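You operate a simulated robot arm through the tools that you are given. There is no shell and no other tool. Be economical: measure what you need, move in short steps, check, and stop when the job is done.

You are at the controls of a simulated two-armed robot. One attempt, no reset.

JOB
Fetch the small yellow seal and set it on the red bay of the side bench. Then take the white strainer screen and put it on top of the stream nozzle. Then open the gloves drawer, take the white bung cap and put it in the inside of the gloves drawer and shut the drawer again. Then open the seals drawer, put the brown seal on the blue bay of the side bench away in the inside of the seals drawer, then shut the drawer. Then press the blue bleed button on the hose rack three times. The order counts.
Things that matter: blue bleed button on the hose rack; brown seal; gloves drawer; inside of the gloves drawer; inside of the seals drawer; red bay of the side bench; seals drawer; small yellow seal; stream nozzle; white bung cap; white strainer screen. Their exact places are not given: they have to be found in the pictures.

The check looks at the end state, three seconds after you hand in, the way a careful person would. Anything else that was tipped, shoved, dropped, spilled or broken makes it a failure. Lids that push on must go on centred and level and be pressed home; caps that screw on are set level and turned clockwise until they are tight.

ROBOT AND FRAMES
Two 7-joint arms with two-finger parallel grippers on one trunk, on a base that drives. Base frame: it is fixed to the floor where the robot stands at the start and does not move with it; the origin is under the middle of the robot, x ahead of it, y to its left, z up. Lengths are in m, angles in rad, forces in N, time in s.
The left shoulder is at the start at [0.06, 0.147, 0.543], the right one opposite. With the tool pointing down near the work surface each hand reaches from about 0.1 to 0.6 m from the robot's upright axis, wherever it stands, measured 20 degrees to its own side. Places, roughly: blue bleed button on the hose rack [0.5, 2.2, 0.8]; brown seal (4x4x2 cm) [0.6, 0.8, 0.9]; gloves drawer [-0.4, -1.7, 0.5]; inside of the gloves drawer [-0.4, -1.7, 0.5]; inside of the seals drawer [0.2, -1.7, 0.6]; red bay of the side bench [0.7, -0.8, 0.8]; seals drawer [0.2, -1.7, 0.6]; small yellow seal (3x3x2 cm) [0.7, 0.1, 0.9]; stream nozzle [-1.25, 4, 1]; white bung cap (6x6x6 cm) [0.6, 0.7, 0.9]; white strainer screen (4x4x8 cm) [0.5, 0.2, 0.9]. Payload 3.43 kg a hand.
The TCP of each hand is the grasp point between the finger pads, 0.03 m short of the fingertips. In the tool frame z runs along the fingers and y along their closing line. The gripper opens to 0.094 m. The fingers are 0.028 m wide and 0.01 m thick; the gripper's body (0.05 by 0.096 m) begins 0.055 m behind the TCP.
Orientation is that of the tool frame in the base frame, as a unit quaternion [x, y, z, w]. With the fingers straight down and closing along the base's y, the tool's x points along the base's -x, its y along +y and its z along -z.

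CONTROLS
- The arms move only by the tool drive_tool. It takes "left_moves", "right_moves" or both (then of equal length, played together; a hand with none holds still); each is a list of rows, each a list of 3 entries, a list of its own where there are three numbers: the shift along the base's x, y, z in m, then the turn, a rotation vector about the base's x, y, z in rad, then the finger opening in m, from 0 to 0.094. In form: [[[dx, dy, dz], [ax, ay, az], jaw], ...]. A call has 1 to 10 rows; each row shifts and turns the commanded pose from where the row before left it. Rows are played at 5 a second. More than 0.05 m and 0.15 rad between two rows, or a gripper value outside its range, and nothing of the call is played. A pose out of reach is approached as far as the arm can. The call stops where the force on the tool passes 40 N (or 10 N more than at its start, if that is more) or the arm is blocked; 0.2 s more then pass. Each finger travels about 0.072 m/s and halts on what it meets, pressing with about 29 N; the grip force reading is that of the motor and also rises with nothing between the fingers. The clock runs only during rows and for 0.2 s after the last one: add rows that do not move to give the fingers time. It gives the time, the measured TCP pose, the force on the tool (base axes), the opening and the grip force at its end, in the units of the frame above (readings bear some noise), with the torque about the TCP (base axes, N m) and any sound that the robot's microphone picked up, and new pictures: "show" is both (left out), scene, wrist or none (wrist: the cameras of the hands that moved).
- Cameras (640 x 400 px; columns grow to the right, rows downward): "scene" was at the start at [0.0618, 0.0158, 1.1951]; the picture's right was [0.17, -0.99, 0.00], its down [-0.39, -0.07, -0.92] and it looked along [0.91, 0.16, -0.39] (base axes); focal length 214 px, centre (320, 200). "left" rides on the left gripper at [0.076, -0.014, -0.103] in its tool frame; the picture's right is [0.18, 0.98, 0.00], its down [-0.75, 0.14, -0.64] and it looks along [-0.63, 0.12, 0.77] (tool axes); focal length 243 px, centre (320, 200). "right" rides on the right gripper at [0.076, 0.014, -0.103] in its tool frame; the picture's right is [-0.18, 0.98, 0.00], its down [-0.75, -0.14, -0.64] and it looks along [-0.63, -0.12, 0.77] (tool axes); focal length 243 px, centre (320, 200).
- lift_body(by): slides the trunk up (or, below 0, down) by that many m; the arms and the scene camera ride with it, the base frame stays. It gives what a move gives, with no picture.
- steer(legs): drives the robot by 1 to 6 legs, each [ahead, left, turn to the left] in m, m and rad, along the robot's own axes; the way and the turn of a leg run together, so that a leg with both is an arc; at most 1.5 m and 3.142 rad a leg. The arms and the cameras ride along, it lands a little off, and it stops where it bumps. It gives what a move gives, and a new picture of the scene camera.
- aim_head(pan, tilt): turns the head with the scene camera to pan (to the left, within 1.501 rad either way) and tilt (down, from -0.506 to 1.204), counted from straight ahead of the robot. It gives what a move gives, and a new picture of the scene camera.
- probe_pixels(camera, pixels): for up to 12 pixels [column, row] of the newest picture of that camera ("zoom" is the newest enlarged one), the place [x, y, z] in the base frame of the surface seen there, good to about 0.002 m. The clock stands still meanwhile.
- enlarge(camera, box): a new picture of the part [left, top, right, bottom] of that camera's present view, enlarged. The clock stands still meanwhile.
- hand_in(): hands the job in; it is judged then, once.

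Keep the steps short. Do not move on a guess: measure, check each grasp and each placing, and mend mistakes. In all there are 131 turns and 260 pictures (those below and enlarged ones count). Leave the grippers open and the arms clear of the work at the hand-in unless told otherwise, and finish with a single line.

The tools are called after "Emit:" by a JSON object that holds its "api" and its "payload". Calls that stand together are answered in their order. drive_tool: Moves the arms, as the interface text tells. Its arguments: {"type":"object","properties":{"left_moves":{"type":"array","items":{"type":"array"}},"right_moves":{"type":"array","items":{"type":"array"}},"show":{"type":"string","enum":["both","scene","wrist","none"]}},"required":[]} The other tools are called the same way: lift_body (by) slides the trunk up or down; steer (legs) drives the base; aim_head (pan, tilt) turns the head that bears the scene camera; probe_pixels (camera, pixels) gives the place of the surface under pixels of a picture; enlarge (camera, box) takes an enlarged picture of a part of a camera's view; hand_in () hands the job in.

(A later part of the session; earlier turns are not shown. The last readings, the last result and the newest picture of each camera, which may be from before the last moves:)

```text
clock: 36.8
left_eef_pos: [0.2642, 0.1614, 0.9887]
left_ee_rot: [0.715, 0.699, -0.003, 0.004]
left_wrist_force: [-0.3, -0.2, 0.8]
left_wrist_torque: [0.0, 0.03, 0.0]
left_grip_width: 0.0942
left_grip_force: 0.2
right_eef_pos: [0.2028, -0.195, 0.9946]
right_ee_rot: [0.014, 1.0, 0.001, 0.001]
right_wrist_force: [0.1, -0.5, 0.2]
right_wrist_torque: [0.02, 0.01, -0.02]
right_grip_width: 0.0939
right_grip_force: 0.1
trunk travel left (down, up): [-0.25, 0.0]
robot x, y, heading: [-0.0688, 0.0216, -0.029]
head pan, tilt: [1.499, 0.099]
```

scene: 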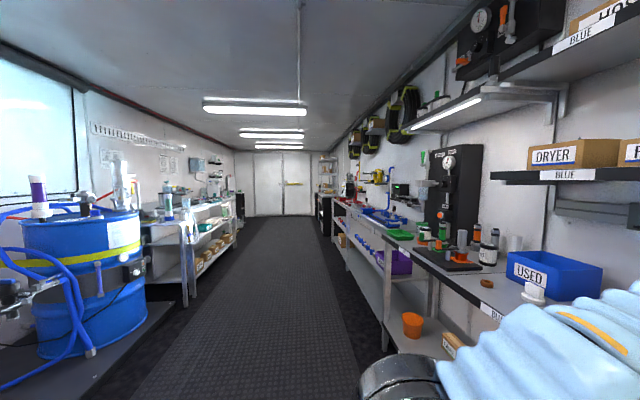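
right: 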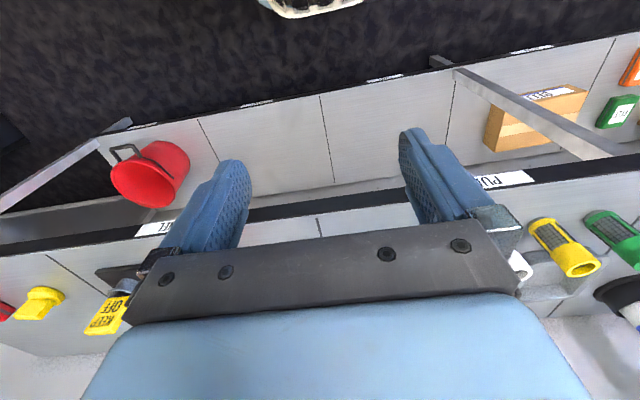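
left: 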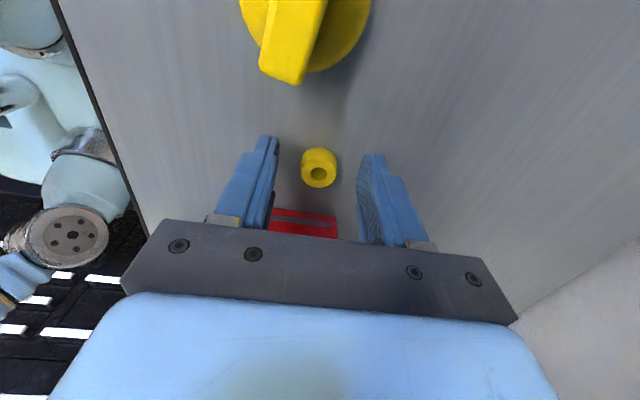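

A nozzle at (-1.25, 4) would be on the left-hand bench. I'll zoom there.

Emit:
{"api": "enlarge", "payload": {"camera": "scene", "box": [130, 140, 260, 260]}}

Emit:
{"api": "probe_pixels", "payload": {"camera": "zoom", "pixels": [[190, 250], [280, 270], [350, 220], [180, 320], [400, 190], [260, 330], [120, 150], [330, 170]]}}

```text
3.33 times, centred on (195, 200) of scene
```

zoom: 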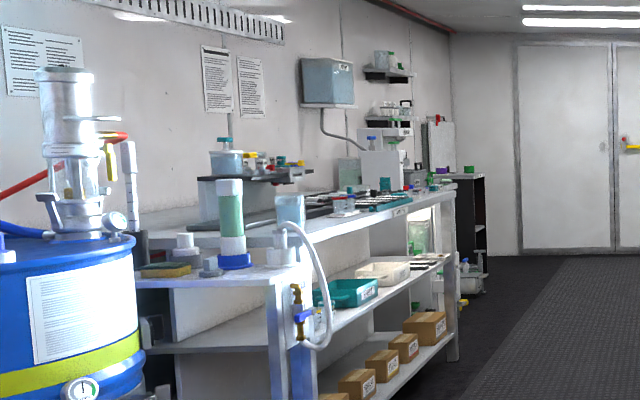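

```text
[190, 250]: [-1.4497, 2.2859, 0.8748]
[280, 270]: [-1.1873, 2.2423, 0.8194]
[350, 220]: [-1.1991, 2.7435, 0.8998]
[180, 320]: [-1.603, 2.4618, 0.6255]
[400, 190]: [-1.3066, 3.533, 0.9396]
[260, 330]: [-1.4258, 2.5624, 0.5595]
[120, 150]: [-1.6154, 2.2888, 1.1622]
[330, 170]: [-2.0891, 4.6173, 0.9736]
```

The nozzle is too far off to make out. I'll take the screen from above, closing along x away from its neighbours, and scout while carrying it. First I drive up.

Emit:
{"api": "aim_head", "payload": {"pan": 0.1, "tilt": 0.6}}

Emit:
{"api": "steer", "payload": {"legs": [[0.17, 0, 0.027]]}}

```text
clock: 38.3
left_eef_pos: [0.2638, 0.159, 0.9885]
left_ee_rot: [0.715, 0.699, -0.002, 0.004]
left_wrist_force: [0.8, -0.4, 0.2]
left_wrist_torque: [0.01, -0.02, 0.0]
left_grip_width: 0.094
left_grip_force: 0.0
right_eef_pos: [0.202, -0.1962, 0.9965]
right_ee_rot: [0.014, 1.0, 0.001, 0.001]
right_wrist_force: [-0.1, -0.4, -0.8]
right_wrist_torque: [0.03, -0.01, 0.02]
right_grip_width: 0.0941
right_grip_force: 0.0
trunk travel left (down, up): [-0.25, 0.0]
robot x, y, heading: [-0.0669, 0.0143, -0.024]
head pan, tilt: [0.099, 0.6]
```

scene: 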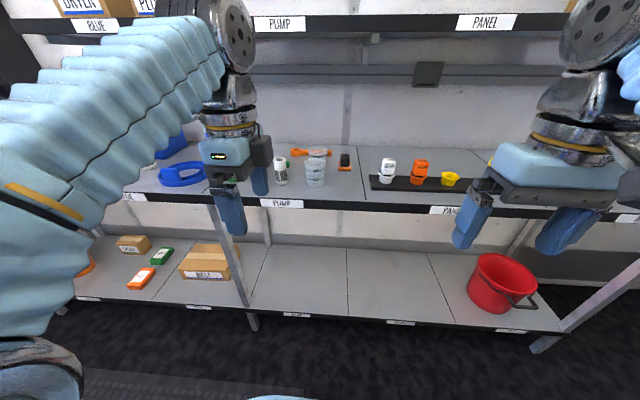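

```text
clock: 39.8
left_eef_pos: [0.4332, 0.166, 0.9881]
left_ee_rot: [0.707, 0.707, -0.003, 0.003]
left_wrist_force: [0.1, -0.9, -0.7]
left_wrist_torque: [0.02, -0.02, 0.02]
left_grip_width: 0.0941
left_grip_force: 0.0
right_eef_pos: [0.3804, -0.1928, 0.9949]
right_ee_rot: [0.001, 1.0, 0.001, 0.001]
right_wrist_force: [-0.4, 0.1, 0.2]
right_wrist_torque: [-0.01, -0.01, 0.01]
right_grip_width: 0.0941
right_grip_force: 0.0
trunk travel left (down, up): [-0.25, 0.0]
robot x, y, heading: [0.1032, 0.0144, 0.0]
head pan, tilt: [0.099, 0.6]
```

scene: 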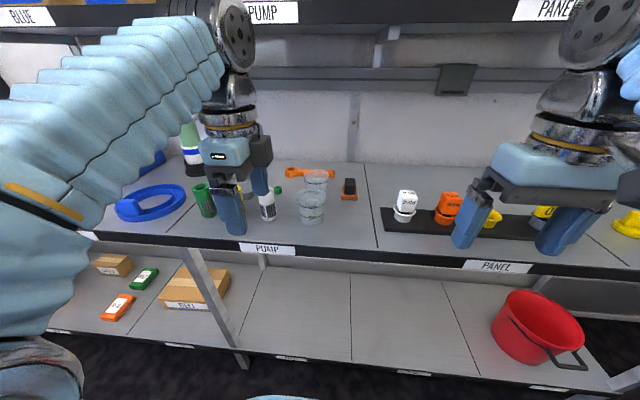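

I'll move above the screen, with tips at z 0.94, and measure with the wrist camera.

Emit:
{"api": "drive_tool", "payload": {"left_moves": [[[0.04, 0.005, -0.01], [0, 0, 0], 0.08], [[0.04, 0.005, -0.005], [0, 0, 0], 0.08], [[0.03, 0.004, 0.0], [0, 0, 0], 0.08]], "show": "wrist"}}

Emit:
{"api": "enlarge", "payload": {"camera": "left", "box": [220, 80, 420, 220]}}

```text
clock: 40.6
left_eef_pos: [0.5414, 0.1827, 0.9704]
left_ee_rot: [0.707, 0.707, -0.002, 0.004]
left_wrist_force: [0.1, 0.0, -0.3]
left_wrist_torque: [0.01, 0.02, -0.01]
left_grip_width: 0.0801
left_grip_force: 0.1
right_eef_pos: [0.3798, -0.1911, 0.996]
right_ee_rot: [0.002, 1.0, 0.001, 0.001]
right_wrist_force: [-0.9, -0.5, 0.3]
right_wrist_torque: [0.02, 0.0, 0.0]
right_grip_width: 0.094
right_grip_force: 0.1
trunk travel left (down, up): [-0.25, 0.0]
robot x, y, heading: [0.104, 0.0157, 0.003]
head pan, tilt: [0.099, 0.6]
```

left: 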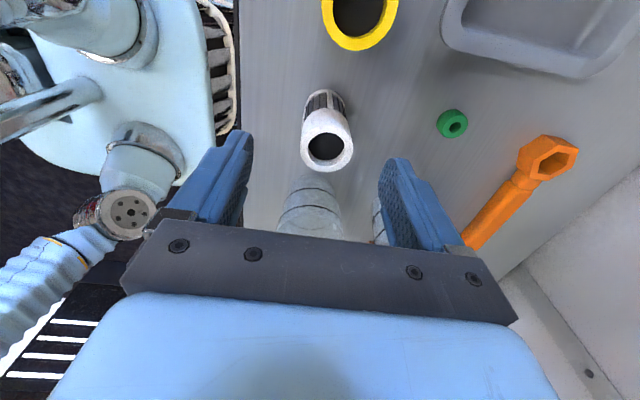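

```text
2.86 times, centred on (320, 150) of left
```

zoom: 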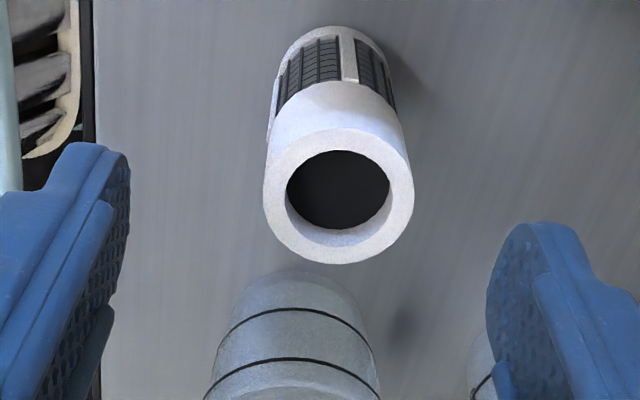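

Emit:
{"api": "probe_pixels", "payload": {"camera": "zoom", "pixels": [[275, 195], [402, 190], [340, 140], [335, 252], [340, 190], [300, 170]]}}

```text
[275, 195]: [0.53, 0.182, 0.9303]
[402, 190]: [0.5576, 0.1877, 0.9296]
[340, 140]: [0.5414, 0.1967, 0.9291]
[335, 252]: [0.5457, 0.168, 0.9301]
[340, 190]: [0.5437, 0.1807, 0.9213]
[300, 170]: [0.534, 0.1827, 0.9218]
```

The screen's rim is centred at (0.543, 0.183) with its top at z 0.93. I'll lower to TCP z 0.905 and close.

Emit:
{"api": "drive_tool", "payload": {"left_moves": [[[0.002, 0, -0.035], [0, 0, 0], 0.08], [[0, 0, -0.03], [0, 0, 0], 0.08], [[0, 0, 0], [0, 0, 0], 0.02], [[0, 0, 0], [0, 0, 0], 0.02], [[0, 0, 0], [0, 0, 0], 0.02], [[0, 0, 0], [0, 0, 0], 0.02]], "show": "wrist"}}

```text
clock: 42.0
left_eef_pos: [0.542, 0.1793, 0.9089]
left_ee_rot: [0.707, 0.707, -0.002, 0.004]
left_wrist_force: [0.4, 0.3, 0.3]
left_wrist_torque: [0.01, 0.01, -0.02]
left_grip_width: 0.0343
left_grip_force: 29.2
right_eef_pos: [0.3793, -0.1907, 0.9948]
right_ee_rot: [0.001, 1.0, 0.001, 0.002]
right_wrist_force: [-0.8, -0.1, -0.4]
right_wrist_torque: [-0.02, -0.01, 0.01]
right_grip_width: 0.0941
right_grip_force: 0.0
trunk travel left (down, up): [-0.25, 0.0]
robot x, y, heading: [0.1031, 0.0136, -0.004]
head pan, tilt: [0.099, 0.6]
```

left: 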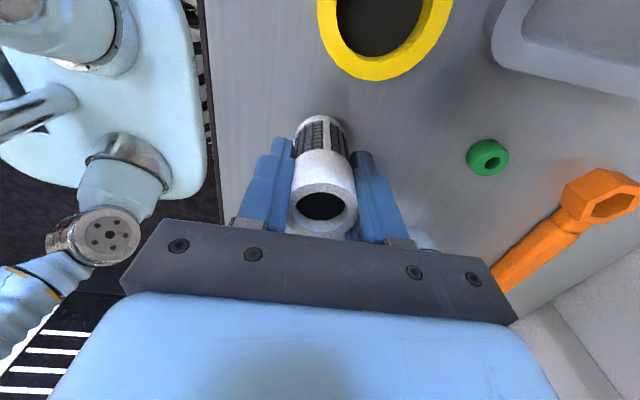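

It is held at 0.034 m. I'll lift straight up, pull back and inspect.

Emit:
{"api": "drive_tool", "payload": {"left_moves": [[[0, 0, 0.03], [0, 0, 0], 0.02], [[0, 0, 0.03], [0, 0, 0], 0.02], [[-0.02, 0, 0.02], [0, 0, 0], 0.02], [[-0.03, 0, 0.01], [0, 0, 0], 0.02], [[-0.04, 0, 0], [0, 0, 0], 0.02], [[-0.04, 0, 0], [0, 0, 0], 0.02]], "show": "wrist"}}

Emit:
{"api": "steer", "payload": {"legs": [[-0.35, 0, 0], [0, 0, 1.571], [1.3, 0.1, 0]]}}

```text
clock: 43.4
left_eef_pos: [0.4146, 0.1762, 0.997]
left_ee_rot: [0.706, 0.709, -0.004, 0.002]
left_wrist_force: [0.0, 0.6, -0.4]
left_wrist_torque: [0.03, -0.03, 0.03]
left_grip_width: 0.0342
left_grip_force: 29.3
right_eef_pos: [0.3789, -0.1923, 0.9954]
right_ee_rot: [0.003, 1.0, 0.002, 0.001]
right_wrist_force: [-0.1, -0.2, 0.6]
right_wrist_torque: [0.01, 0.02, 0.0]
right_grip_width: 0.0939
right_grip_force: 0.1
trunk travel left (down, up): [-0.25, 0.0]
robot x, y, heading: [0.104, 0.0163, -0.006]
head pan, tilt: [0.099, 0.6]
```

left: 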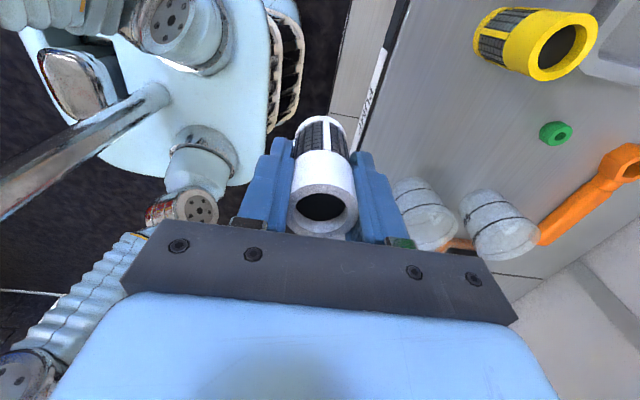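

```text
clock: 55.6
left_eef_pos: [-0.5383, 1.613, 0.9966]
left_ee_rot: [-0.011, 1.0, 0.001, 0.004]
left_wrist_force: [-0.2, -0.2, -0.7]
left_wrist_torque: [-0.01, 0.0, 0.01]
left_grip_width: 0.034
left_grip_force: 28.8
right_eef_pos: [-0.1689, 1.586, 0.9951]
right_ee_rot: [0.713, -0.701, -0.001, 0.0]
right_wrist_force: [-0.5, 0.6, -0.3]
right_wrist_torque: [-0.01, 0.01, 0.0]
right_grip_width: 0.094
right_grip_force: 0.0
trunk travel left (down, up): [-0.25, 0.0]
robot x, y, heading: [-0.3678, 1.3057, 1.596]
head pan, tilt: [0.099, 0.6]
```

scene: 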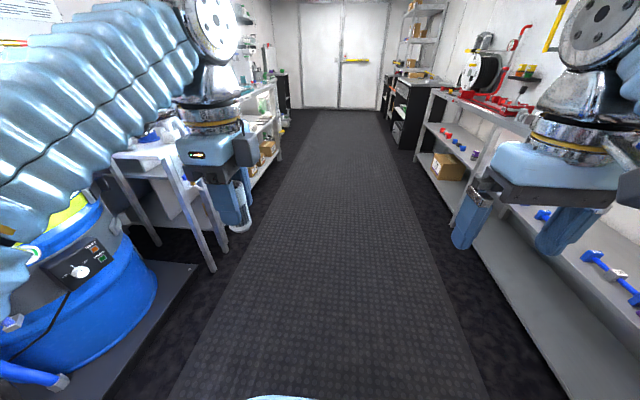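

The screen is held. I'll drive on down the aisle to about y 3.0, then look left.

Emit:
{"api": "steer", "payload": {"legs": [[1.4, 0, -0.025]]}}

Emit:
{"api": "aim_head", "payload": {"pan": 0.7, "tilt": 0.25}}

```text
clock: 62.7
left_eef_pos: [-0.5342, 3.0433, 0.9974]
left_ee_rot: [0.004, 1.0, 0.001, 0.004]
left_wrist_force: [-0.4, 0.0, 0.0]
left_wrist_torque: [-0.05, -0.01, 0.0]
left_grip_width: 0.0341
left_grip_force: 28.5
right_eef_pos: [-0.1652, 3.0083, 0.9957]
right_ee_rot: [-0.703, 0.711, 0.002, 0.0]
right_wrist_force: [0.2, -0.1, -0.5]
right_wrist_torque: [-0.01, -0.04, 0.0]
right_grip_width: 0.0943
right_grip_force: 0.1
trunk travel left (down, up): [-0.25, 0.0]
robot x, y, heading: [-0.3787, 2.7304, 1.564]
head pan, tilt: [0.099, 0.6]
```

scene: 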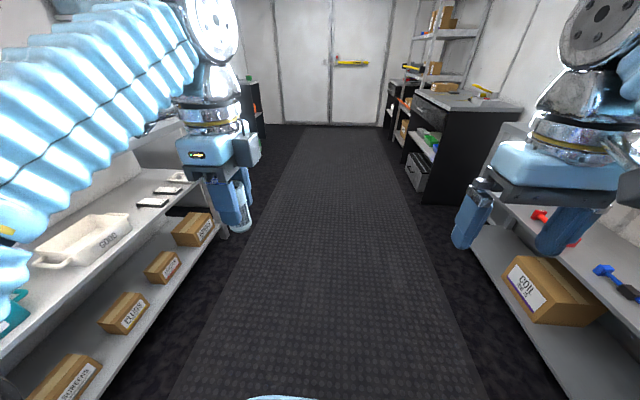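

```text
clock: 63.7
left_eef_pos: [-0.5342, 3.0449, 0.9969]
left_ee_rot: [0.003, 1.0, 0.0, 0.004]
left_wrist_force: [-0.1, 0.3, -1.2]
left_wrist_torque: [0.01, 0.01, 0.01]
left_grip_width: 0.0338
left_grip_force: 28.6
right_eef_pos: [-0.1656, 3.0078, 0.9951]
right_ee_rot: [-0.703, 0.711, 0.001, -0.001]
right_wrist_force: [-0.3, -1.2, -1.0]
right_wrist_torque: [0.01, -0.01, -0.03]
right_grip_width: 0.0938
right_grip_force: 0.0
trunk travel left (down, up): [-0.25, 0.0]
robot x, y, heading: [-0.3762, 2.7303, 1.561]
head pan, tilt: [0.7, 0.25]
```

scene: 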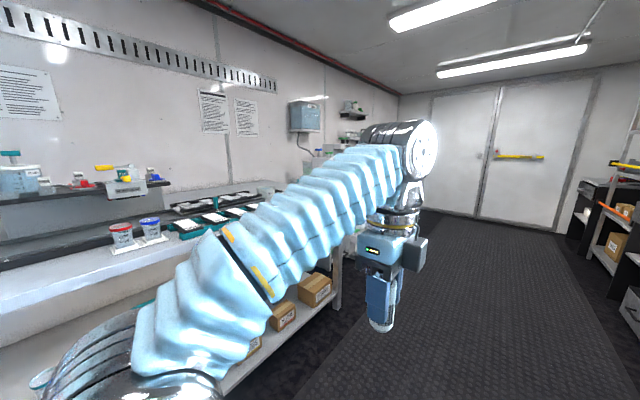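

I'll drive 1.2 m further and 0.15 m right, then turn left to face the bench.

Emit:
{"api": "steer", "payload": {"legs": [[1.25, -0.15, 0], [0, 0, 1.571]]}}

Emit:
{"api": "aim_head", "payload": {"pan": 0.0, "tilt": 0.4}}

```text
clock: 74.0
left_eef_pos: [-0.5341, 3.8392, 0.9968]
left_ee_rot: [0.716, -0.698, -0.004, -0.002]
left_wrist_force: [0.4, 0.3, -0.5]
left_wrist_torque: [0.03, 0.01, -0.03]
left_grip_width: 0.034
left_grip_force: 29.3
right_eef_pos: [-0.5099, 4.2089, 0.9957]
right_ee_rot: [1.0, 0.011, 0.0, 0.001]
right_wrist_force: [0.3, -0.7, -0.8]
right_wrist_torque: [0.01, 0.0, 0.02]
right_grip_width: 0.094
right_grip_force: 0.1
trunk travel left (down, up): [-0.25, 0.0]
robot x, y, heading: [-0.2253, 4.0098, -3.117]
head pan, tilt: [0.7, 0.25]
```

scene: 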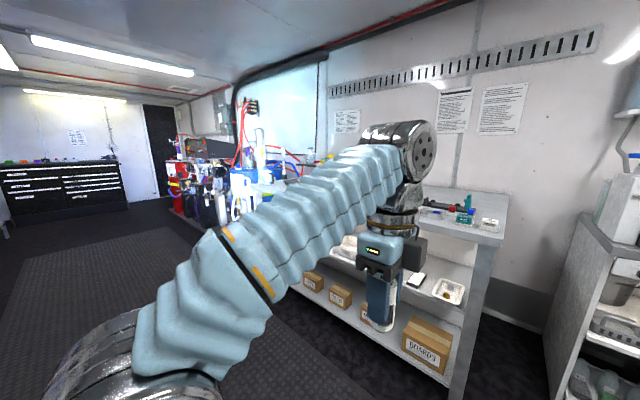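

```text
clock: 75.1
left_eef_pos: [-0.5333, 3.8388, 0.9969]
left_ee_rot: [0.716, -0.698, -0.004, -0.003]
left_wrist_force: [0.3, -0.1, -0.7]
left_wrist_torque: [-0.05, -0.02, -0.03]
left_grip_width: 0.034
left_grip_force: 29.2
right_eef_pos: [-0.5088, 4.21, 0.9949]
right_ee_rot: [1.0, 0.012, -0.001, 0.001]
right_wrist_force: [0.5, -0.1, 0.1]
right_wrist_torque: [-0.01, 0.01, 0.02]
right_grip_width: 0.0941
right_grip_force: 0.0
trunk travel left (down, up): [-0.25, 0.0]
robot x, y, heading: [-0.2289, 4.0102, -3.122]
head pan, tilt: [0.0, 0.4]
```

scene: 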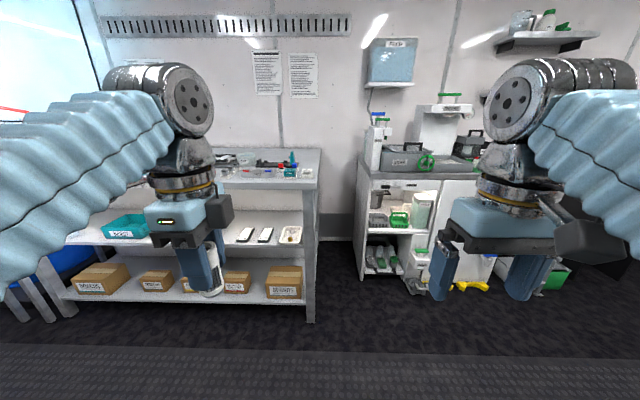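

I see a bench on the left and a white cabinet on the right with a green ring at (427,163). I'll zoom and probe.

Emit:
{"api": "enlarge", "payload": {"camera": "scene", "box": [340, 90, 500, 200]}}

Emit:
{"api": "enlarge", "payload": {"camera": "scene", "box": [200, 130, 340, 220]}}

Emit:
{"api": "probe_pixels", "payload": {"camera": "scene", "pixels": [[427, 163], [292, 157], [445, 100], [375, 140], [405, 165], [365, 165], [245, 160], [305, 172]]}}

```text
3.64 times, centred on (420, 145) of scene
```

zoom: 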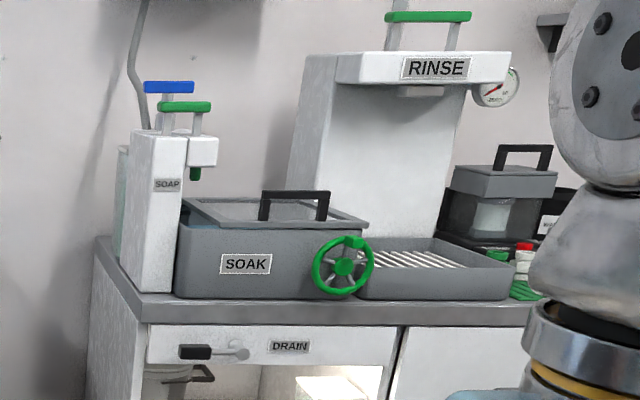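

```text
4.44 times, centred on (270, 175) of scene
```

zoom: 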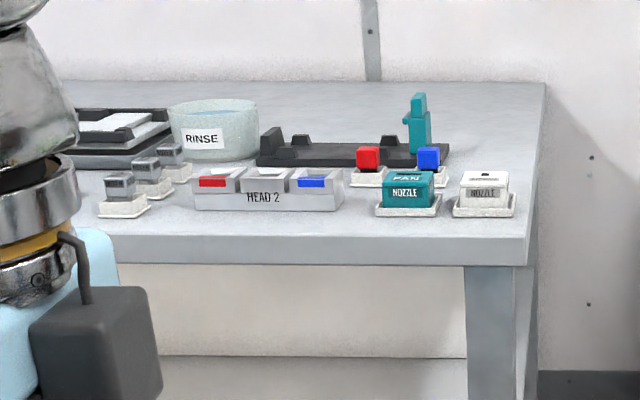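

```text
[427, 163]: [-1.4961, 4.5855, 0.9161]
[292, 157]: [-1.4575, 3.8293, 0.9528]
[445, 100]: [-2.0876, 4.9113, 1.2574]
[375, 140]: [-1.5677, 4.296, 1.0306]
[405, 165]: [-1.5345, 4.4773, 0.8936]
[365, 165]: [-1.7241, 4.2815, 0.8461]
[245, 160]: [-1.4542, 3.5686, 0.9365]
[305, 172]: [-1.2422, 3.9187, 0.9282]
```

Two nozzles stand at the bench corner, one marked "FAN NOZZLE" and a white one. I'll zoom closer on them.

Emit:
{"api": "enlarge", "payload": {"camera": "scene", "box": [270, 150, 325, 185]}}

```text
11.43 times, centred on (298, 168) of scene
```

zoom: 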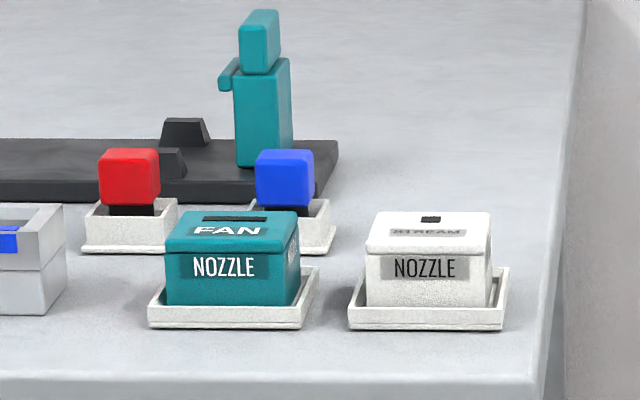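

The white one reads "STREAM NOZZLE", a block with a flat top in a tray. I'll probe its top.

Emit:
{"api": "probe_pixels", "payload": {"camera": "zoom", "pixels": [[372, 245], [485, 245], [430, 218], [380, 214], [485, 214], [430, 245], [430, 300], [355, 320], [505, 320], [290, 214], [290, 240], [560, 250]]}}

```text
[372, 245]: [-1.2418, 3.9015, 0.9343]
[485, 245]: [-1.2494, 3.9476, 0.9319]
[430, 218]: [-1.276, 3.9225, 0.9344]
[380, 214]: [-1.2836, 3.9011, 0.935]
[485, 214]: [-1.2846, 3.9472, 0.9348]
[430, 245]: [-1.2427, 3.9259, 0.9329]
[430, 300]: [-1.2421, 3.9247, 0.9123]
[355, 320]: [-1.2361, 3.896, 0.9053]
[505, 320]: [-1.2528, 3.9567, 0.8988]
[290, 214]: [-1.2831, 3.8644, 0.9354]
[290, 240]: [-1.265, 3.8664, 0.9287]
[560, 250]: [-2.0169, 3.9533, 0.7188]
```

The nozzle top is at z 0.935, centred at (-1.264, 3.924). I'll check the bench's front edge and legs before driving up, and raise the hand by 2 cm.

Emit:
{"api": "probe_pixels", "payload": {"camera": "scene", "pixels": [[300, 185], [312, 184], [310, 310], [280, 300], [270, 240], [318, 155]]}}

Emit:
{"api": "drive_tool", "payload": {"left_moves": [[[0, 0, 0.015], [0, 0, 0], 0.02], [[0, 0, 0.015], [0, 0, 0], 0.02]], "show": "none"}}

```text
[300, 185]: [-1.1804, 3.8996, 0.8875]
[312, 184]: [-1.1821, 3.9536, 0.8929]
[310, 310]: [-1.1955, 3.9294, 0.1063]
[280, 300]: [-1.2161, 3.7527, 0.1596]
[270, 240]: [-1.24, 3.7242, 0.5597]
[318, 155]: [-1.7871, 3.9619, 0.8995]
```

```text
clock: 75.7
left_eef_pos: [-0.5338, 3.8389, 1.0049]
left_ee_rot: [0.716, -0.698, -0.006, -0.001]
left_wrist_force: [0.5, -0.1, -0.7]
left_wrist_torque: [-0.01, 0.04, 0.0]
left_grip_width: 0.034
left_grip_force: 29.0
left hand out of reach, approached as far as the arm can: row 1, 2
right_eef_pos: [-0.5095, 4.209, 0.9947]
right_ee_rot: [1.0, 0.011, -0.001, 0.001]
right_wrist_force: [0.2, -0.4, -0.7]
right_wrist_torque: [0.0, 0.0, 0.0]
right_grip_width: 0.0939
right_grip_force: 0.1
trunk travel left (down, up): [-0.25, 0.0]
robot x, y, heading: [-0.226, 4.0055, -3.119]
head pan, tilt: [0.0, 0.4]
```

At this reach z 1.005 is the ceiling, leaving 1 cm above the nozzle top, which is enough. I'll align sideways, then drive ahead 0.66 m.

Emit:
{"api": "steer", "payload": {"legs": [[0, -0.078, -0.022], [0.66, 0, 0]]}}

```text
clock: 80.0
left_eef_pos: [-1.1918, 3.916, 1.004]
left_ee_rot: [0.712, -0.702, -0.006, -0.001]
left_wrist_force: [-0.1, -0.3, -0.4]
left_wrist_torque: [0.0, -0.06, -0.04]
left_grip_width: 0.0339
left_grip_force: 29.0
right_eef_pos: [-1.1609, 4.2858, 0.9949]
right_ee_rot: [1.0, 0.005, -0.001, 0.001]
right_wrist_force: [0.2, -0.3, -0.3]
right_wrist_torque: [0.01, -0.01, 0.0]
right_grip_width: 0.0941
right_grip_force: 0.0
trunk travel left (down, up): [-0.25, 0.0]
robot x, y, heading: [-0.8787, 4.0802, -3.132]
head pan, tilt: [0.0, 0.4]
```

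scene: 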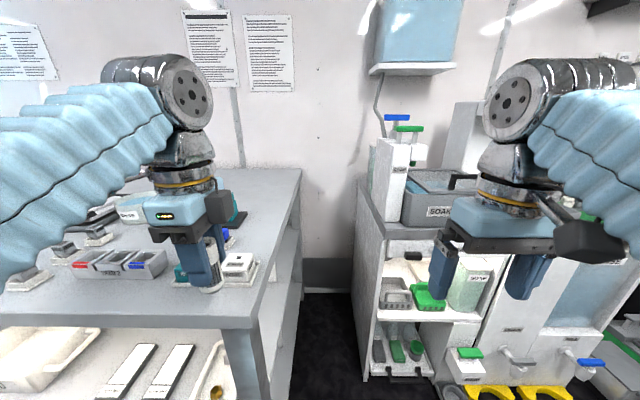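

I'll re-measure the nozzle from here, nearer and fresh.

Emit:
{"api": "enlarge", "payload": {"camera": "scene", "box": [170, 220, 270, 300]}}

Emit:
{"api": "enlarge", "payload": {"camera": "left", "box": [160, 40, 480, 240]}}

```text
5.00 times, centred on (220, 260) of scene
```

zoom: 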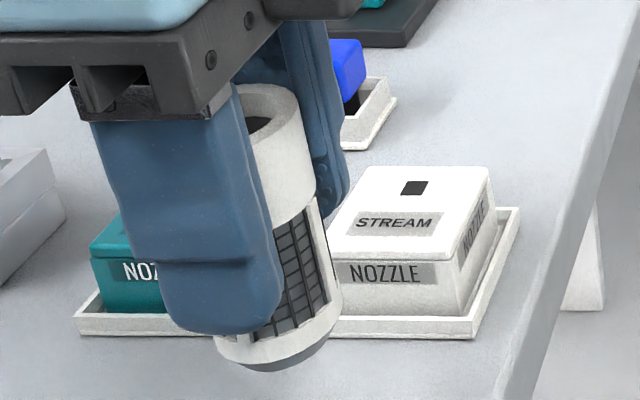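

```text
2.00 times, centred on (320, 140) of left
```

zoom: 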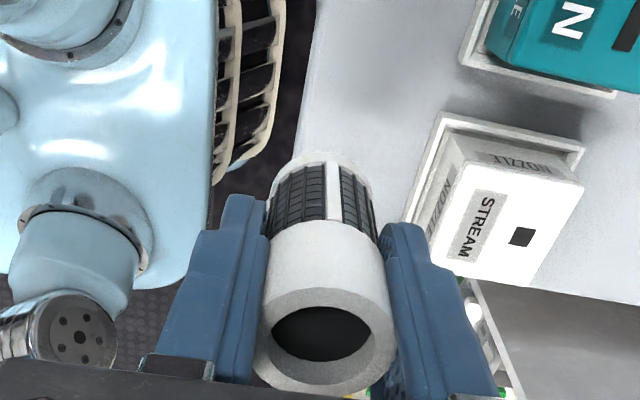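

Emit:
{"api": "probe_pixels", "payload": {"camera": "zoom", "pixels": [[521, 237], [475, 170], [578, 190], [437, 262], [525, 280], [505, 228]]}}

Emit:
{"api": "probe_pixels", "payload": {"camera": "left", "pixels": [[298, 192], [353, 192], [320, 228], [320, 180], [295, 210], [355, 210]]}}

```text
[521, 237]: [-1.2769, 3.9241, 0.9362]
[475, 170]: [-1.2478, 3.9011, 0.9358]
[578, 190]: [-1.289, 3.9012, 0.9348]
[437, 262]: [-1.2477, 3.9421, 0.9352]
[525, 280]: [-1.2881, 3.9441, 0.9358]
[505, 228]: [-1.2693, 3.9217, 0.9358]
```

```text
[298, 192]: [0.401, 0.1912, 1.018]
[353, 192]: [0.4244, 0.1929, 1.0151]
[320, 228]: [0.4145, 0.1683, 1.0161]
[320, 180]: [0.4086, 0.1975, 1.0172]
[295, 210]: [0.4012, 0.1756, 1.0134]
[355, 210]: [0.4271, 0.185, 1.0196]
```

Emit:
{"api": "probe_pixels", "payload": {"camera": "zoom", "pixels": [[265, 340], [388, 345], [330, 297], [325, 378], [320, 330], [320, 240], [322, 165]]}}

```text
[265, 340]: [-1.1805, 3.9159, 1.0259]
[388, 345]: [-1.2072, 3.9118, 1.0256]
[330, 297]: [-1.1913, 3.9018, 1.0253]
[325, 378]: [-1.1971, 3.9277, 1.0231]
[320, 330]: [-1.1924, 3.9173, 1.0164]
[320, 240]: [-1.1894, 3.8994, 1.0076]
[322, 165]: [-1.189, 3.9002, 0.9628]
```

The screen's bottom is at about z 0.945 and level, at (-1.194, 3.914). The target is (-1.268, 3.9225). I'll drive 0.04 m ahead, then finish with the hand.

Emit:
{"api": "steer", "payload": {"legs": [[0.04, 0, 0]]}}

```text
clock: 80.9
left_eef_pos: [-1.2316, 3.9171, 1.0035]
left_ee_rot: [0.712, -0.702, -0.006, 0.0]
left_wrist_force: [0.3, -1.0, -0.7]
left_wrist_torque: [0.01, 0.03, -0.02]
left_grip_width: 0.0338
left_grip_force: 28.8
right_eef_pos: [-1.2005, 4.2862, 0.9948]
right_ee_rot: [1.0, 0.005, -0.001, 0.001]
right_wrist_force: [0.2, 0.2, 0.5]
right_wrist_torque: [-0.02, -0.01, -0.02]
right_grip_width: 0.0942
right_grip_force: 0.0
trunk travel left (down, up): [-0.25, 0.0]
robot x, y, heading: [-0.9233, 4.0806, -3.131]
head pan, tilt: [0.0, 0.4]
```

scene: 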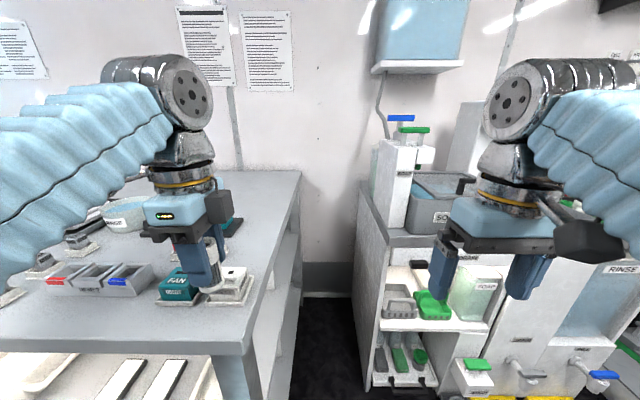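

Emit:
{"api": "drive_tool", "payload": {"left_moves": [[[-0.017, 0.004, 0], [0, 0, 0], 0.02], [[-0.0175, 0.0035, 0], [0, 0, 0], 0.02], [[0, 0, 0], [0, 0, 0], 0.02]], "show": "both"}}

Emit:
{"api": "enlarge", "payload": {"camera": "left", "box": [200, 60, 440, 240]}}

```text
clock: 81.7
left_eef_pos: [-1.2653, 3.9253, 1.0048]
left_ee_rot: [0.712, -0.702, -0.005, 0.0]
left_wrist_force: [-0.1, 0.0, 0.7]
left_wrist_torque: [0.04, 0.03, 0.0]
left_grip_width: 0.0341
left_grip_force: 29.1
right_eef_pos: [-1.2028, 4.285, 0.9967]
right_ee_rot: [1.0, 0.005, -0.001, 0.002]
right_wrist_force: [0.0, -0.7, 0.1]
right_wrist_torque: [0.06, 0.0, -0.02]
right_grip_width: 0.0939
right_grip_force: 0.1
trunk travel left (down, up): [-0.25, 0.0]
robot x, y, heading: [-0.9259, 4.0809, -3.13]
head pan, tilt: [0.0, 0.4]
```

scene: 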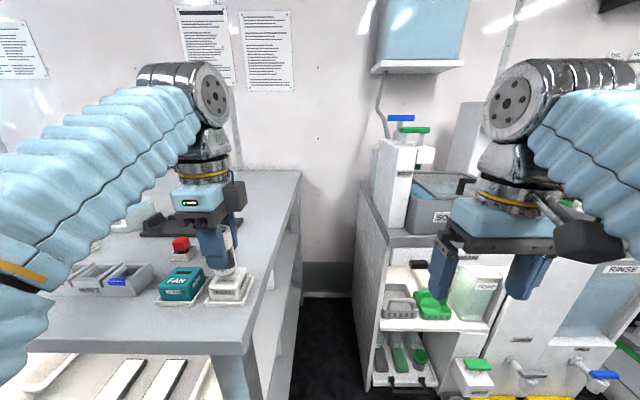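
left: 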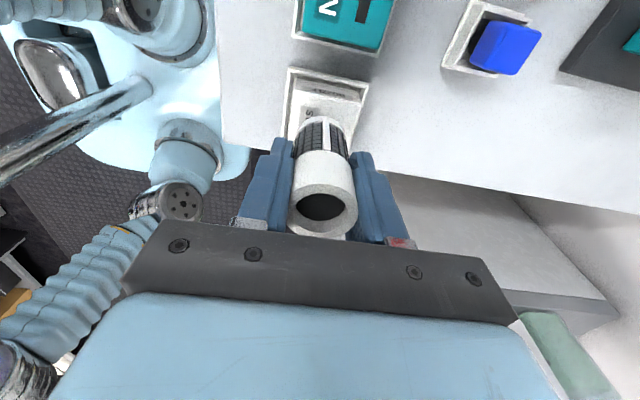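

```text
2.22 times, centred on (320, 150) of left
```

zoom: 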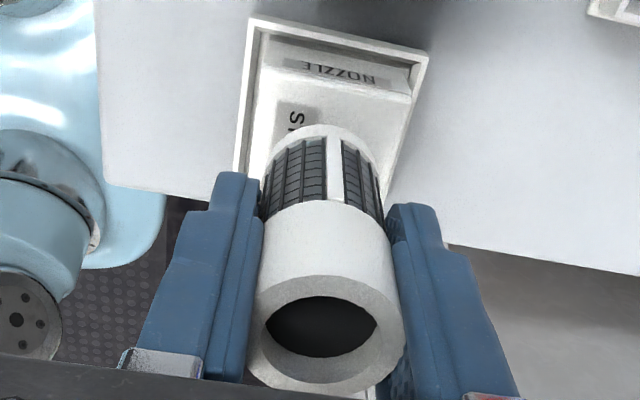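

Emit:
{"api": "enlarge", "payload": {"camera": "scene", "box": [190, 230, 270, 310]}}

Emit:
{"api": "probe_pixels", "payload": {"camera": "left", "pixels": [[293, 203], [351, 207], [322, 188], [319, 232], [321, 130]]}}

```text
5.00 times, centred on (230, 270) of scene
```

zoom: 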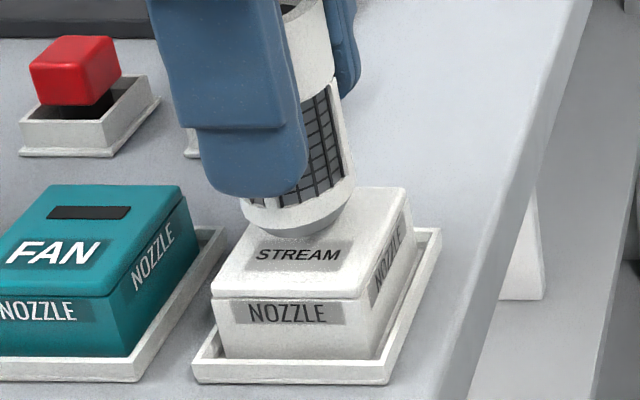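

```text
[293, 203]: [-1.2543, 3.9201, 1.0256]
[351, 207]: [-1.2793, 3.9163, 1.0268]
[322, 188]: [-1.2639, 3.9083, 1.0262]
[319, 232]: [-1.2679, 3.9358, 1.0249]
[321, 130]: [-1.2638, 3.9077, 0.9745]
```

It is centred over the nozzle at (-1.267, 3.922). I'll lower gently.

Emit:
{"api": "drive_tool", "payload": {"left_moves": [[[0, 0, -0.004], [0, 0, 0], 0.02], [[0, 0, -0.003], [0, 0, 0], 0.02], [[0, 0, 0], [0, 0, 0], 0.02]], "show": "none"}}

Emit:
{"api": "enlarge", "payload": {"camera": "scene", "box": [190, 230, 270, 310]}}

```text
clock: 82.5
left_eef_pos: [-1.2648, 3.9248, 0.9976]
left_ee_rot: [0.712, -0.702, -0.005, 0.0]
left_wrist_force: [-0.3, -0.4, -0.2]
left_wrist_torque: [-0.02, -0.01, 0.01]
left_grip_width: 0.0343
left_grip_force: 28.3
right_eef_pos: [-1.2018, 4.2847, 0.9947]
right_ee_rot: [1.0, 0.005, -0.001, 0.0]
right_wrist_force: [0.4, -0.1, -0.3]
right_wrist_torque: [0.0, -0.03, 0.02]
right_grip_width: 0.094
right_grip_force: 0.1
trunk travel left (down, up): [-0.25, 0.0]
robot x, y, heading: [-0.9235, 4.0823, -3.134]
head pan, tilt: [0.0, 0.4]
```

```text
5.00 times, centred on (230, 270) of scene
```

zoom: 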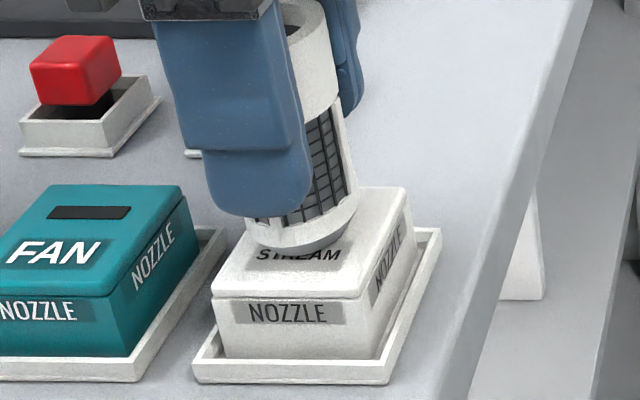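

Emit:
{"api": "drive_tool", "payload": {"left_moves": [[[0, 0, -0.0015], [0, 0, 0], 0.02], [[0, 0, -0.001], [0, 0, 0], 0.02], [[0, 0, 0], [0, 0, 0], 0.02]], "show": "none"}}

Emit:
{"api": "enlarge", "payload": {"camera": "scene", "box": [205, 255, 255, 300]}}

```text
clock: 83.3
left_eef_pos: [-1.2658, 3.9238, 0.9946]
left_ee_rot: [0.712, -0.702, -0.006, -0.001]
left_wrist_force: [0.1, 0.3, 0.6]
left_wrist_torque: [0.0, -0.04, 0.01]
left_grip_width: 0.0341
left_grip_force: 29.1
right_eef_pos: [-1.2018, 4.2859, 0.9954]
right_ee_rot: [1.0, 0.005, 0.0, 0.001]
right_wrist_force: [-0.1, 0.3, -0.4]
right_wrist_torque: [0.0, -0.02, 0.03]
right_grip_width: 0.0942
right_grip_force: 0.1
trunk travel left (down, up): [-0.25, 0.0]
robot x, y, heading: [-0.9236, 4.0799, -3.129]
head pan, tilt: [0.0, 0.4]
```

```text
8.89 times, centred on (230, 278) of scene
```

zoom: 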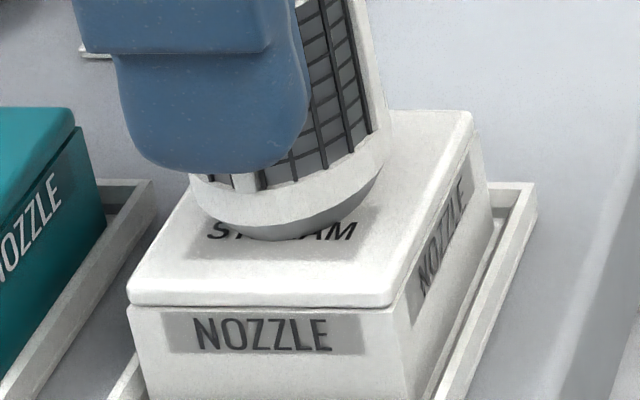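

There is no contact force yet, so I'll keep going down in millimetres.

Emit:
{"api": "drive_tool", "payload": {"left_moves": [[[0, 0, -0.001], [0, 0, 0], 0.02], [[0, 0, -0.001], [0, 0, 0], 0.02], [[0, 0, 0], [0, 0, 0], 0.02]], "show": "none"}}

```text
clock: 84.1
left_eef_pos: [-1.2648, 3.9245, 0.9922]
left_ee_rot: [0.712, -0.702, -0.005, 0.0]
left_wrist_force: [-4.4, -4.1, 24.5]
left_wrist_torque: [-0.21, 0.29, -0.03]
left_grip_width: 0.0339
left_grip_force: 28.8
right_eef_pos: [-1.2021, 4.2856, 0.9959]
right_ee_rot: [1.0, 0.005, -0.001, 0.001]
right_wrist_force: [-0.2, 0.9, -0.3]
right_wrist_torque: [-0.02, 0.02, 0.01]
right_grip_width: 0.0939
right_grip_force: 0.0
trunk travel left (down, up): [-0.25, 0.0]
robot x, y, heading: [-0.9243, 4.0859, -3.132]
head pan, tilt: [0.0, 0.4]
```

Contact at 24 N. I'll relieve it by 1 mm, open, and rise.

Emit:
{"api": "drive_tool", "payload": {"left_moves": [[[0, 0, 0.001], [0, 0, 0], 0.02], [[0, 0, 0], [0, 0, 0], 0.06], [[0, 0, 0], [0, 0, 0], 0.07], [[0, 0, 0], [0, 0, 0], 0.07]], "show": "both"}}

Emit:
{"api": "enlarge", "payload": {"camera": "scene", "box": [190, 230, 270, 310]}}

```text
clock: 85.1
left_eef_pos: [-1.265, 3.9238, 0.9931]
left_ee_rot: [0.712, -0.702, -0.007, 0.0]
left_wrist_force: [0.2, -0.4, 0.2]
left_wrist_torque: [0.01, -0.01, 0.02]
left_grip_width: 0.0699
left_grip_force: 0.2
right_eef_pos: [-1.2018, 4.285, 0.9959]
right_ee_rot: [1.0, 0.006, -0.001, 0.001]
right_wrist_force: [-0.2, -0.5, 0.2]
right_wrist_torque: [-0.04, -0.04, 0.02]
right_grip_width: 0.0941
right_grip_force: 0.1
trunk travel left (down, up): [-0.25, 0.0]
robot x, y, heading: [-0.9249, 4.082, -3.135]
head pan, tilt: [0.0, 0.4]
```

scene: 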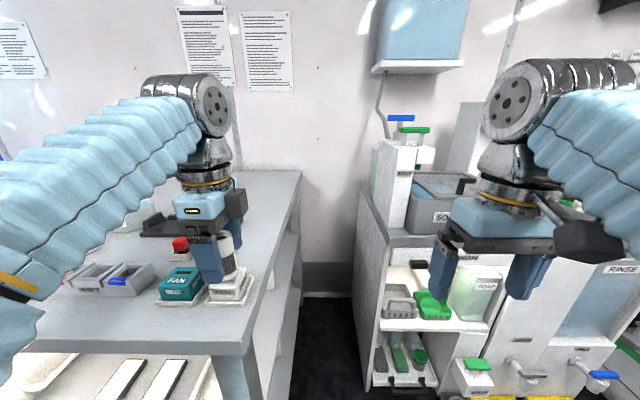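
left: 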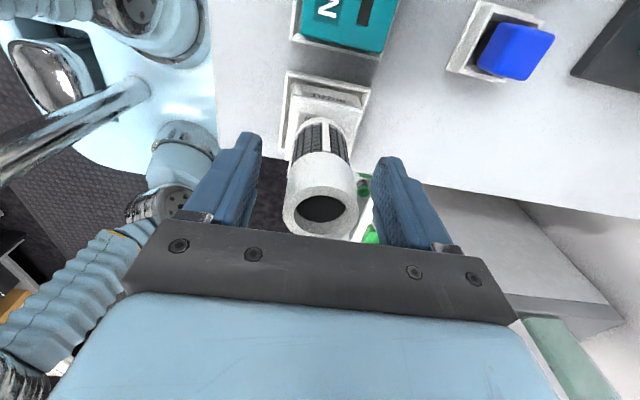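

```text
5.00 times, centred on (230, 270) of scene
```

zoom: 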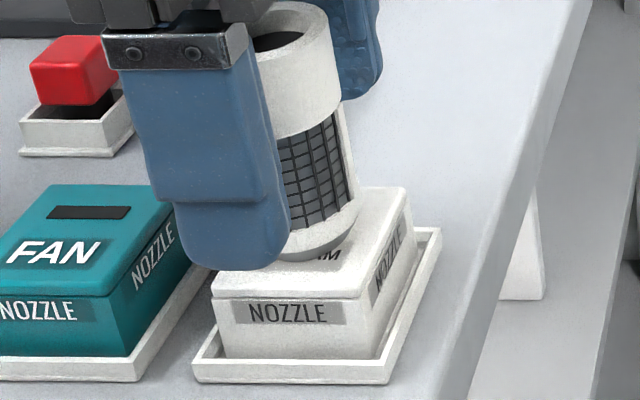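

The screen stands on the nozzle. It is taller than I can rise above, so I'll slide the open hand sideways (+y), parallel to the pads, then back.

Emit:
{"api": "drive_tool", "payload": {"left_moves": [[[0, 0, 0.005], [0, 0, 0], 0.094], [[0, 0, 0], [0, 0, 0], 0.094], [[0, 0.02, 0], [0, 0, 0], 0.094], [[0, 0.03, 0], [0, 0, 0], 0.094], [[0, 0.03, 0], [0, 0, 0], 0.094]], "show": "both"}}

```text
clock: 86.3
left_eef_pos: [-1.2661, 4.0016, 0.9996]
left_ee_rot: [0.712, -0.702, -0.005, -0.001]
left_wrist_force: [-0.2, -0.5, -0.3]
left_wrist_torque: [-0.04, -0.01, 0.02]
left_grip_width: 0.0937
left_grip_force: 0.1
right_eef_pos: [-1.2007, 4.2861, 0.9958]
right_ee_rot: [1.0, 0.005, -0.001, 0.001]
right_wrist_force: [-0.6, -0.4, 0.2]
right_wrist_torque: [-0.01, 0.05, -0.01]
right_grip_width: 0.0941
right_grip_force: 0.0
trunk travel left (down, up): [-0.25, 0.0]
robot x, y, heading: [-0.9207, 4.0819, -3.128]
head pan, tilt: [0.0, 0.4]
```

scene: 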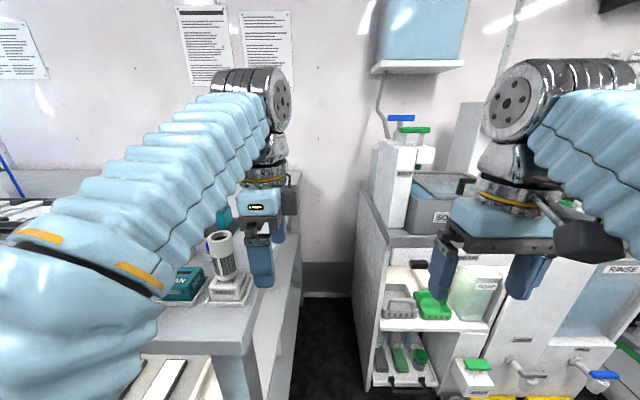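
left: 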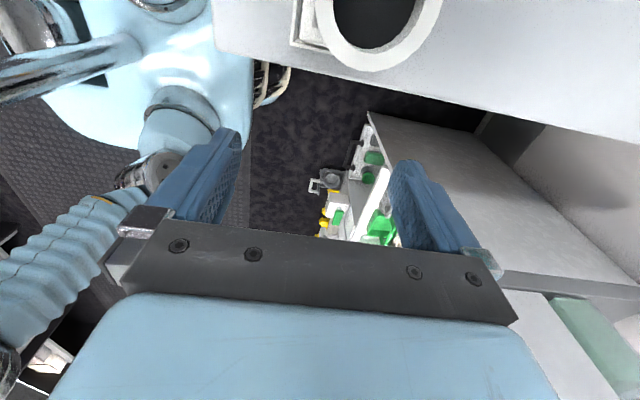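

I'll back straight away from the bench and check the screen.

Emit:
{"api": "steer", "payload": {"legs": [[-0.45, 0, 0]]}}

Emit:
{"api": "enlarge", "payload": {"camera": "scene", "box": [200, 150, 320, 240]}}

```text
clock: 89.0
left_eef_pos: [-0.8121, 4.0072, 1.0005]
left_ee_rot: [-0.706, 0.708, 0.006, 0.0]
left_wrist_force: [0.2, -0.4, -0.4]
left_wrist_torque: [0.05, -0.01, 0.0]
left_grip_width: 0.0944
left_grip_force: 0.1
right_eef_pos: [-0.7445, 4.2903, 0.996]
right_ee_rot: [1.0, -0.003, -0.001, 0.001]
right_wrist_force: [0.9, -0.3, 0.4]
right_wrist_torque: [-0.02, -0.03, 0.0]
right_grip_width: 0.0939
right_grip_force: 0.2
trunk travel left (down, up): [-0.25, 0.0]
robot x, y, heading: [-0.465, 4.0827, 3.14]
head pan, tilt: [0.0, 0.4]
```

scene: 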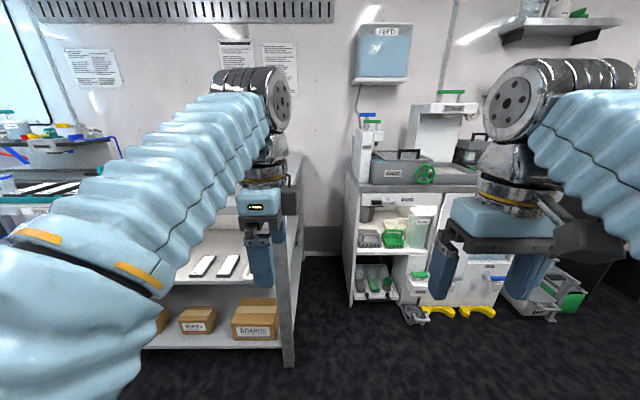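

```text
4.44 times, centred on (260, 195) of scene
```

zoom: 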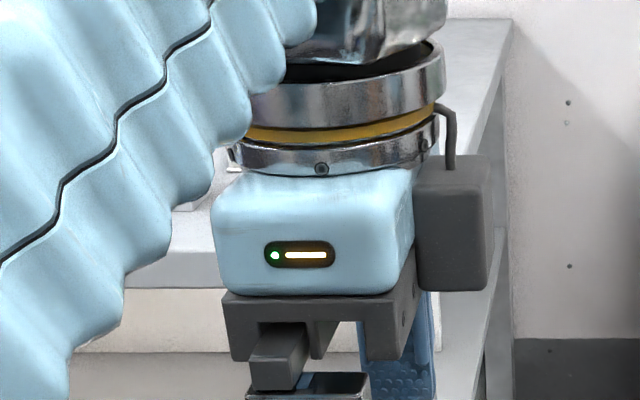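

The arm blocks the view. I'll move the left hand to the robot's left (-y) and look again.

Emit:
{"api": "drive_tool", "payload": {"left_moves": [[[0.02, -0.04, 0], [0, 0, 0], 0.094], [[0.02, -0.04, 0], [0, 0, 0], 0.094], [[0, -0.045, 0], [0, 0, 0], 0.094], [[0, -0.045, 0], [0, 0, 0], 0.094]], "show": "scene"}}

Emit:
{"api": "enlarge", "payload": {"camera": "scene", "box": [210, 140, 330, 220]}}

```text
clock: 90.0
left_eef_pos: [-0.773, 3.8353, 0.9974]
left_ee_rot: [-0.706, 0.708, 0.006, 0.0]
left_wrist_force: [0.8, -0.3, -0.1]
left_wrist_torque: [-0.01, -0.01, -0.03]
left_grip_width: 0.094
left_grip_force: 0.0
right_eef_pos: [-0.7448, 4.2913, 0.9963]
right_ee_rot: [1.0, -0.003, -0.002, 0.001]
right_wrist_force: [0.5, 1.1, 0.1]
right_wrist_torque: [-0.01, 0.03, 0.01]
right_grip_width: 0.0938
right_grip_force: 0.0
trunk travel left (down, up): [-0.25, 0.0]
robot x, y, heading: [-0.468, 4.0773, 3.135]
head pan, tilt: [0.0, 0.4]
```

scene: 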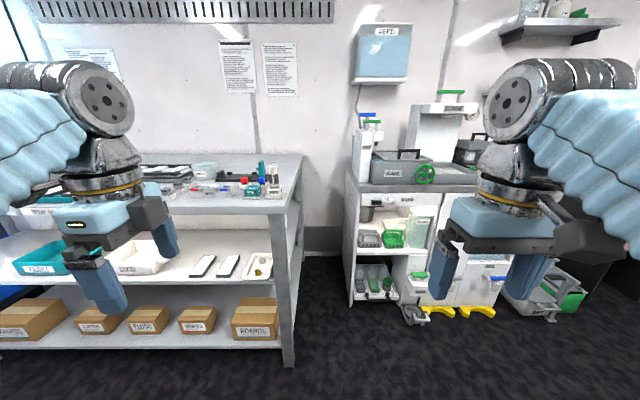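

```text
5.00 times, centred on (270, 180) of scene
```

zoom: 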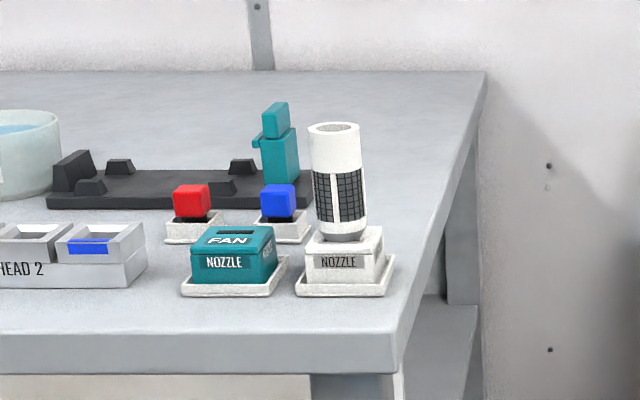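

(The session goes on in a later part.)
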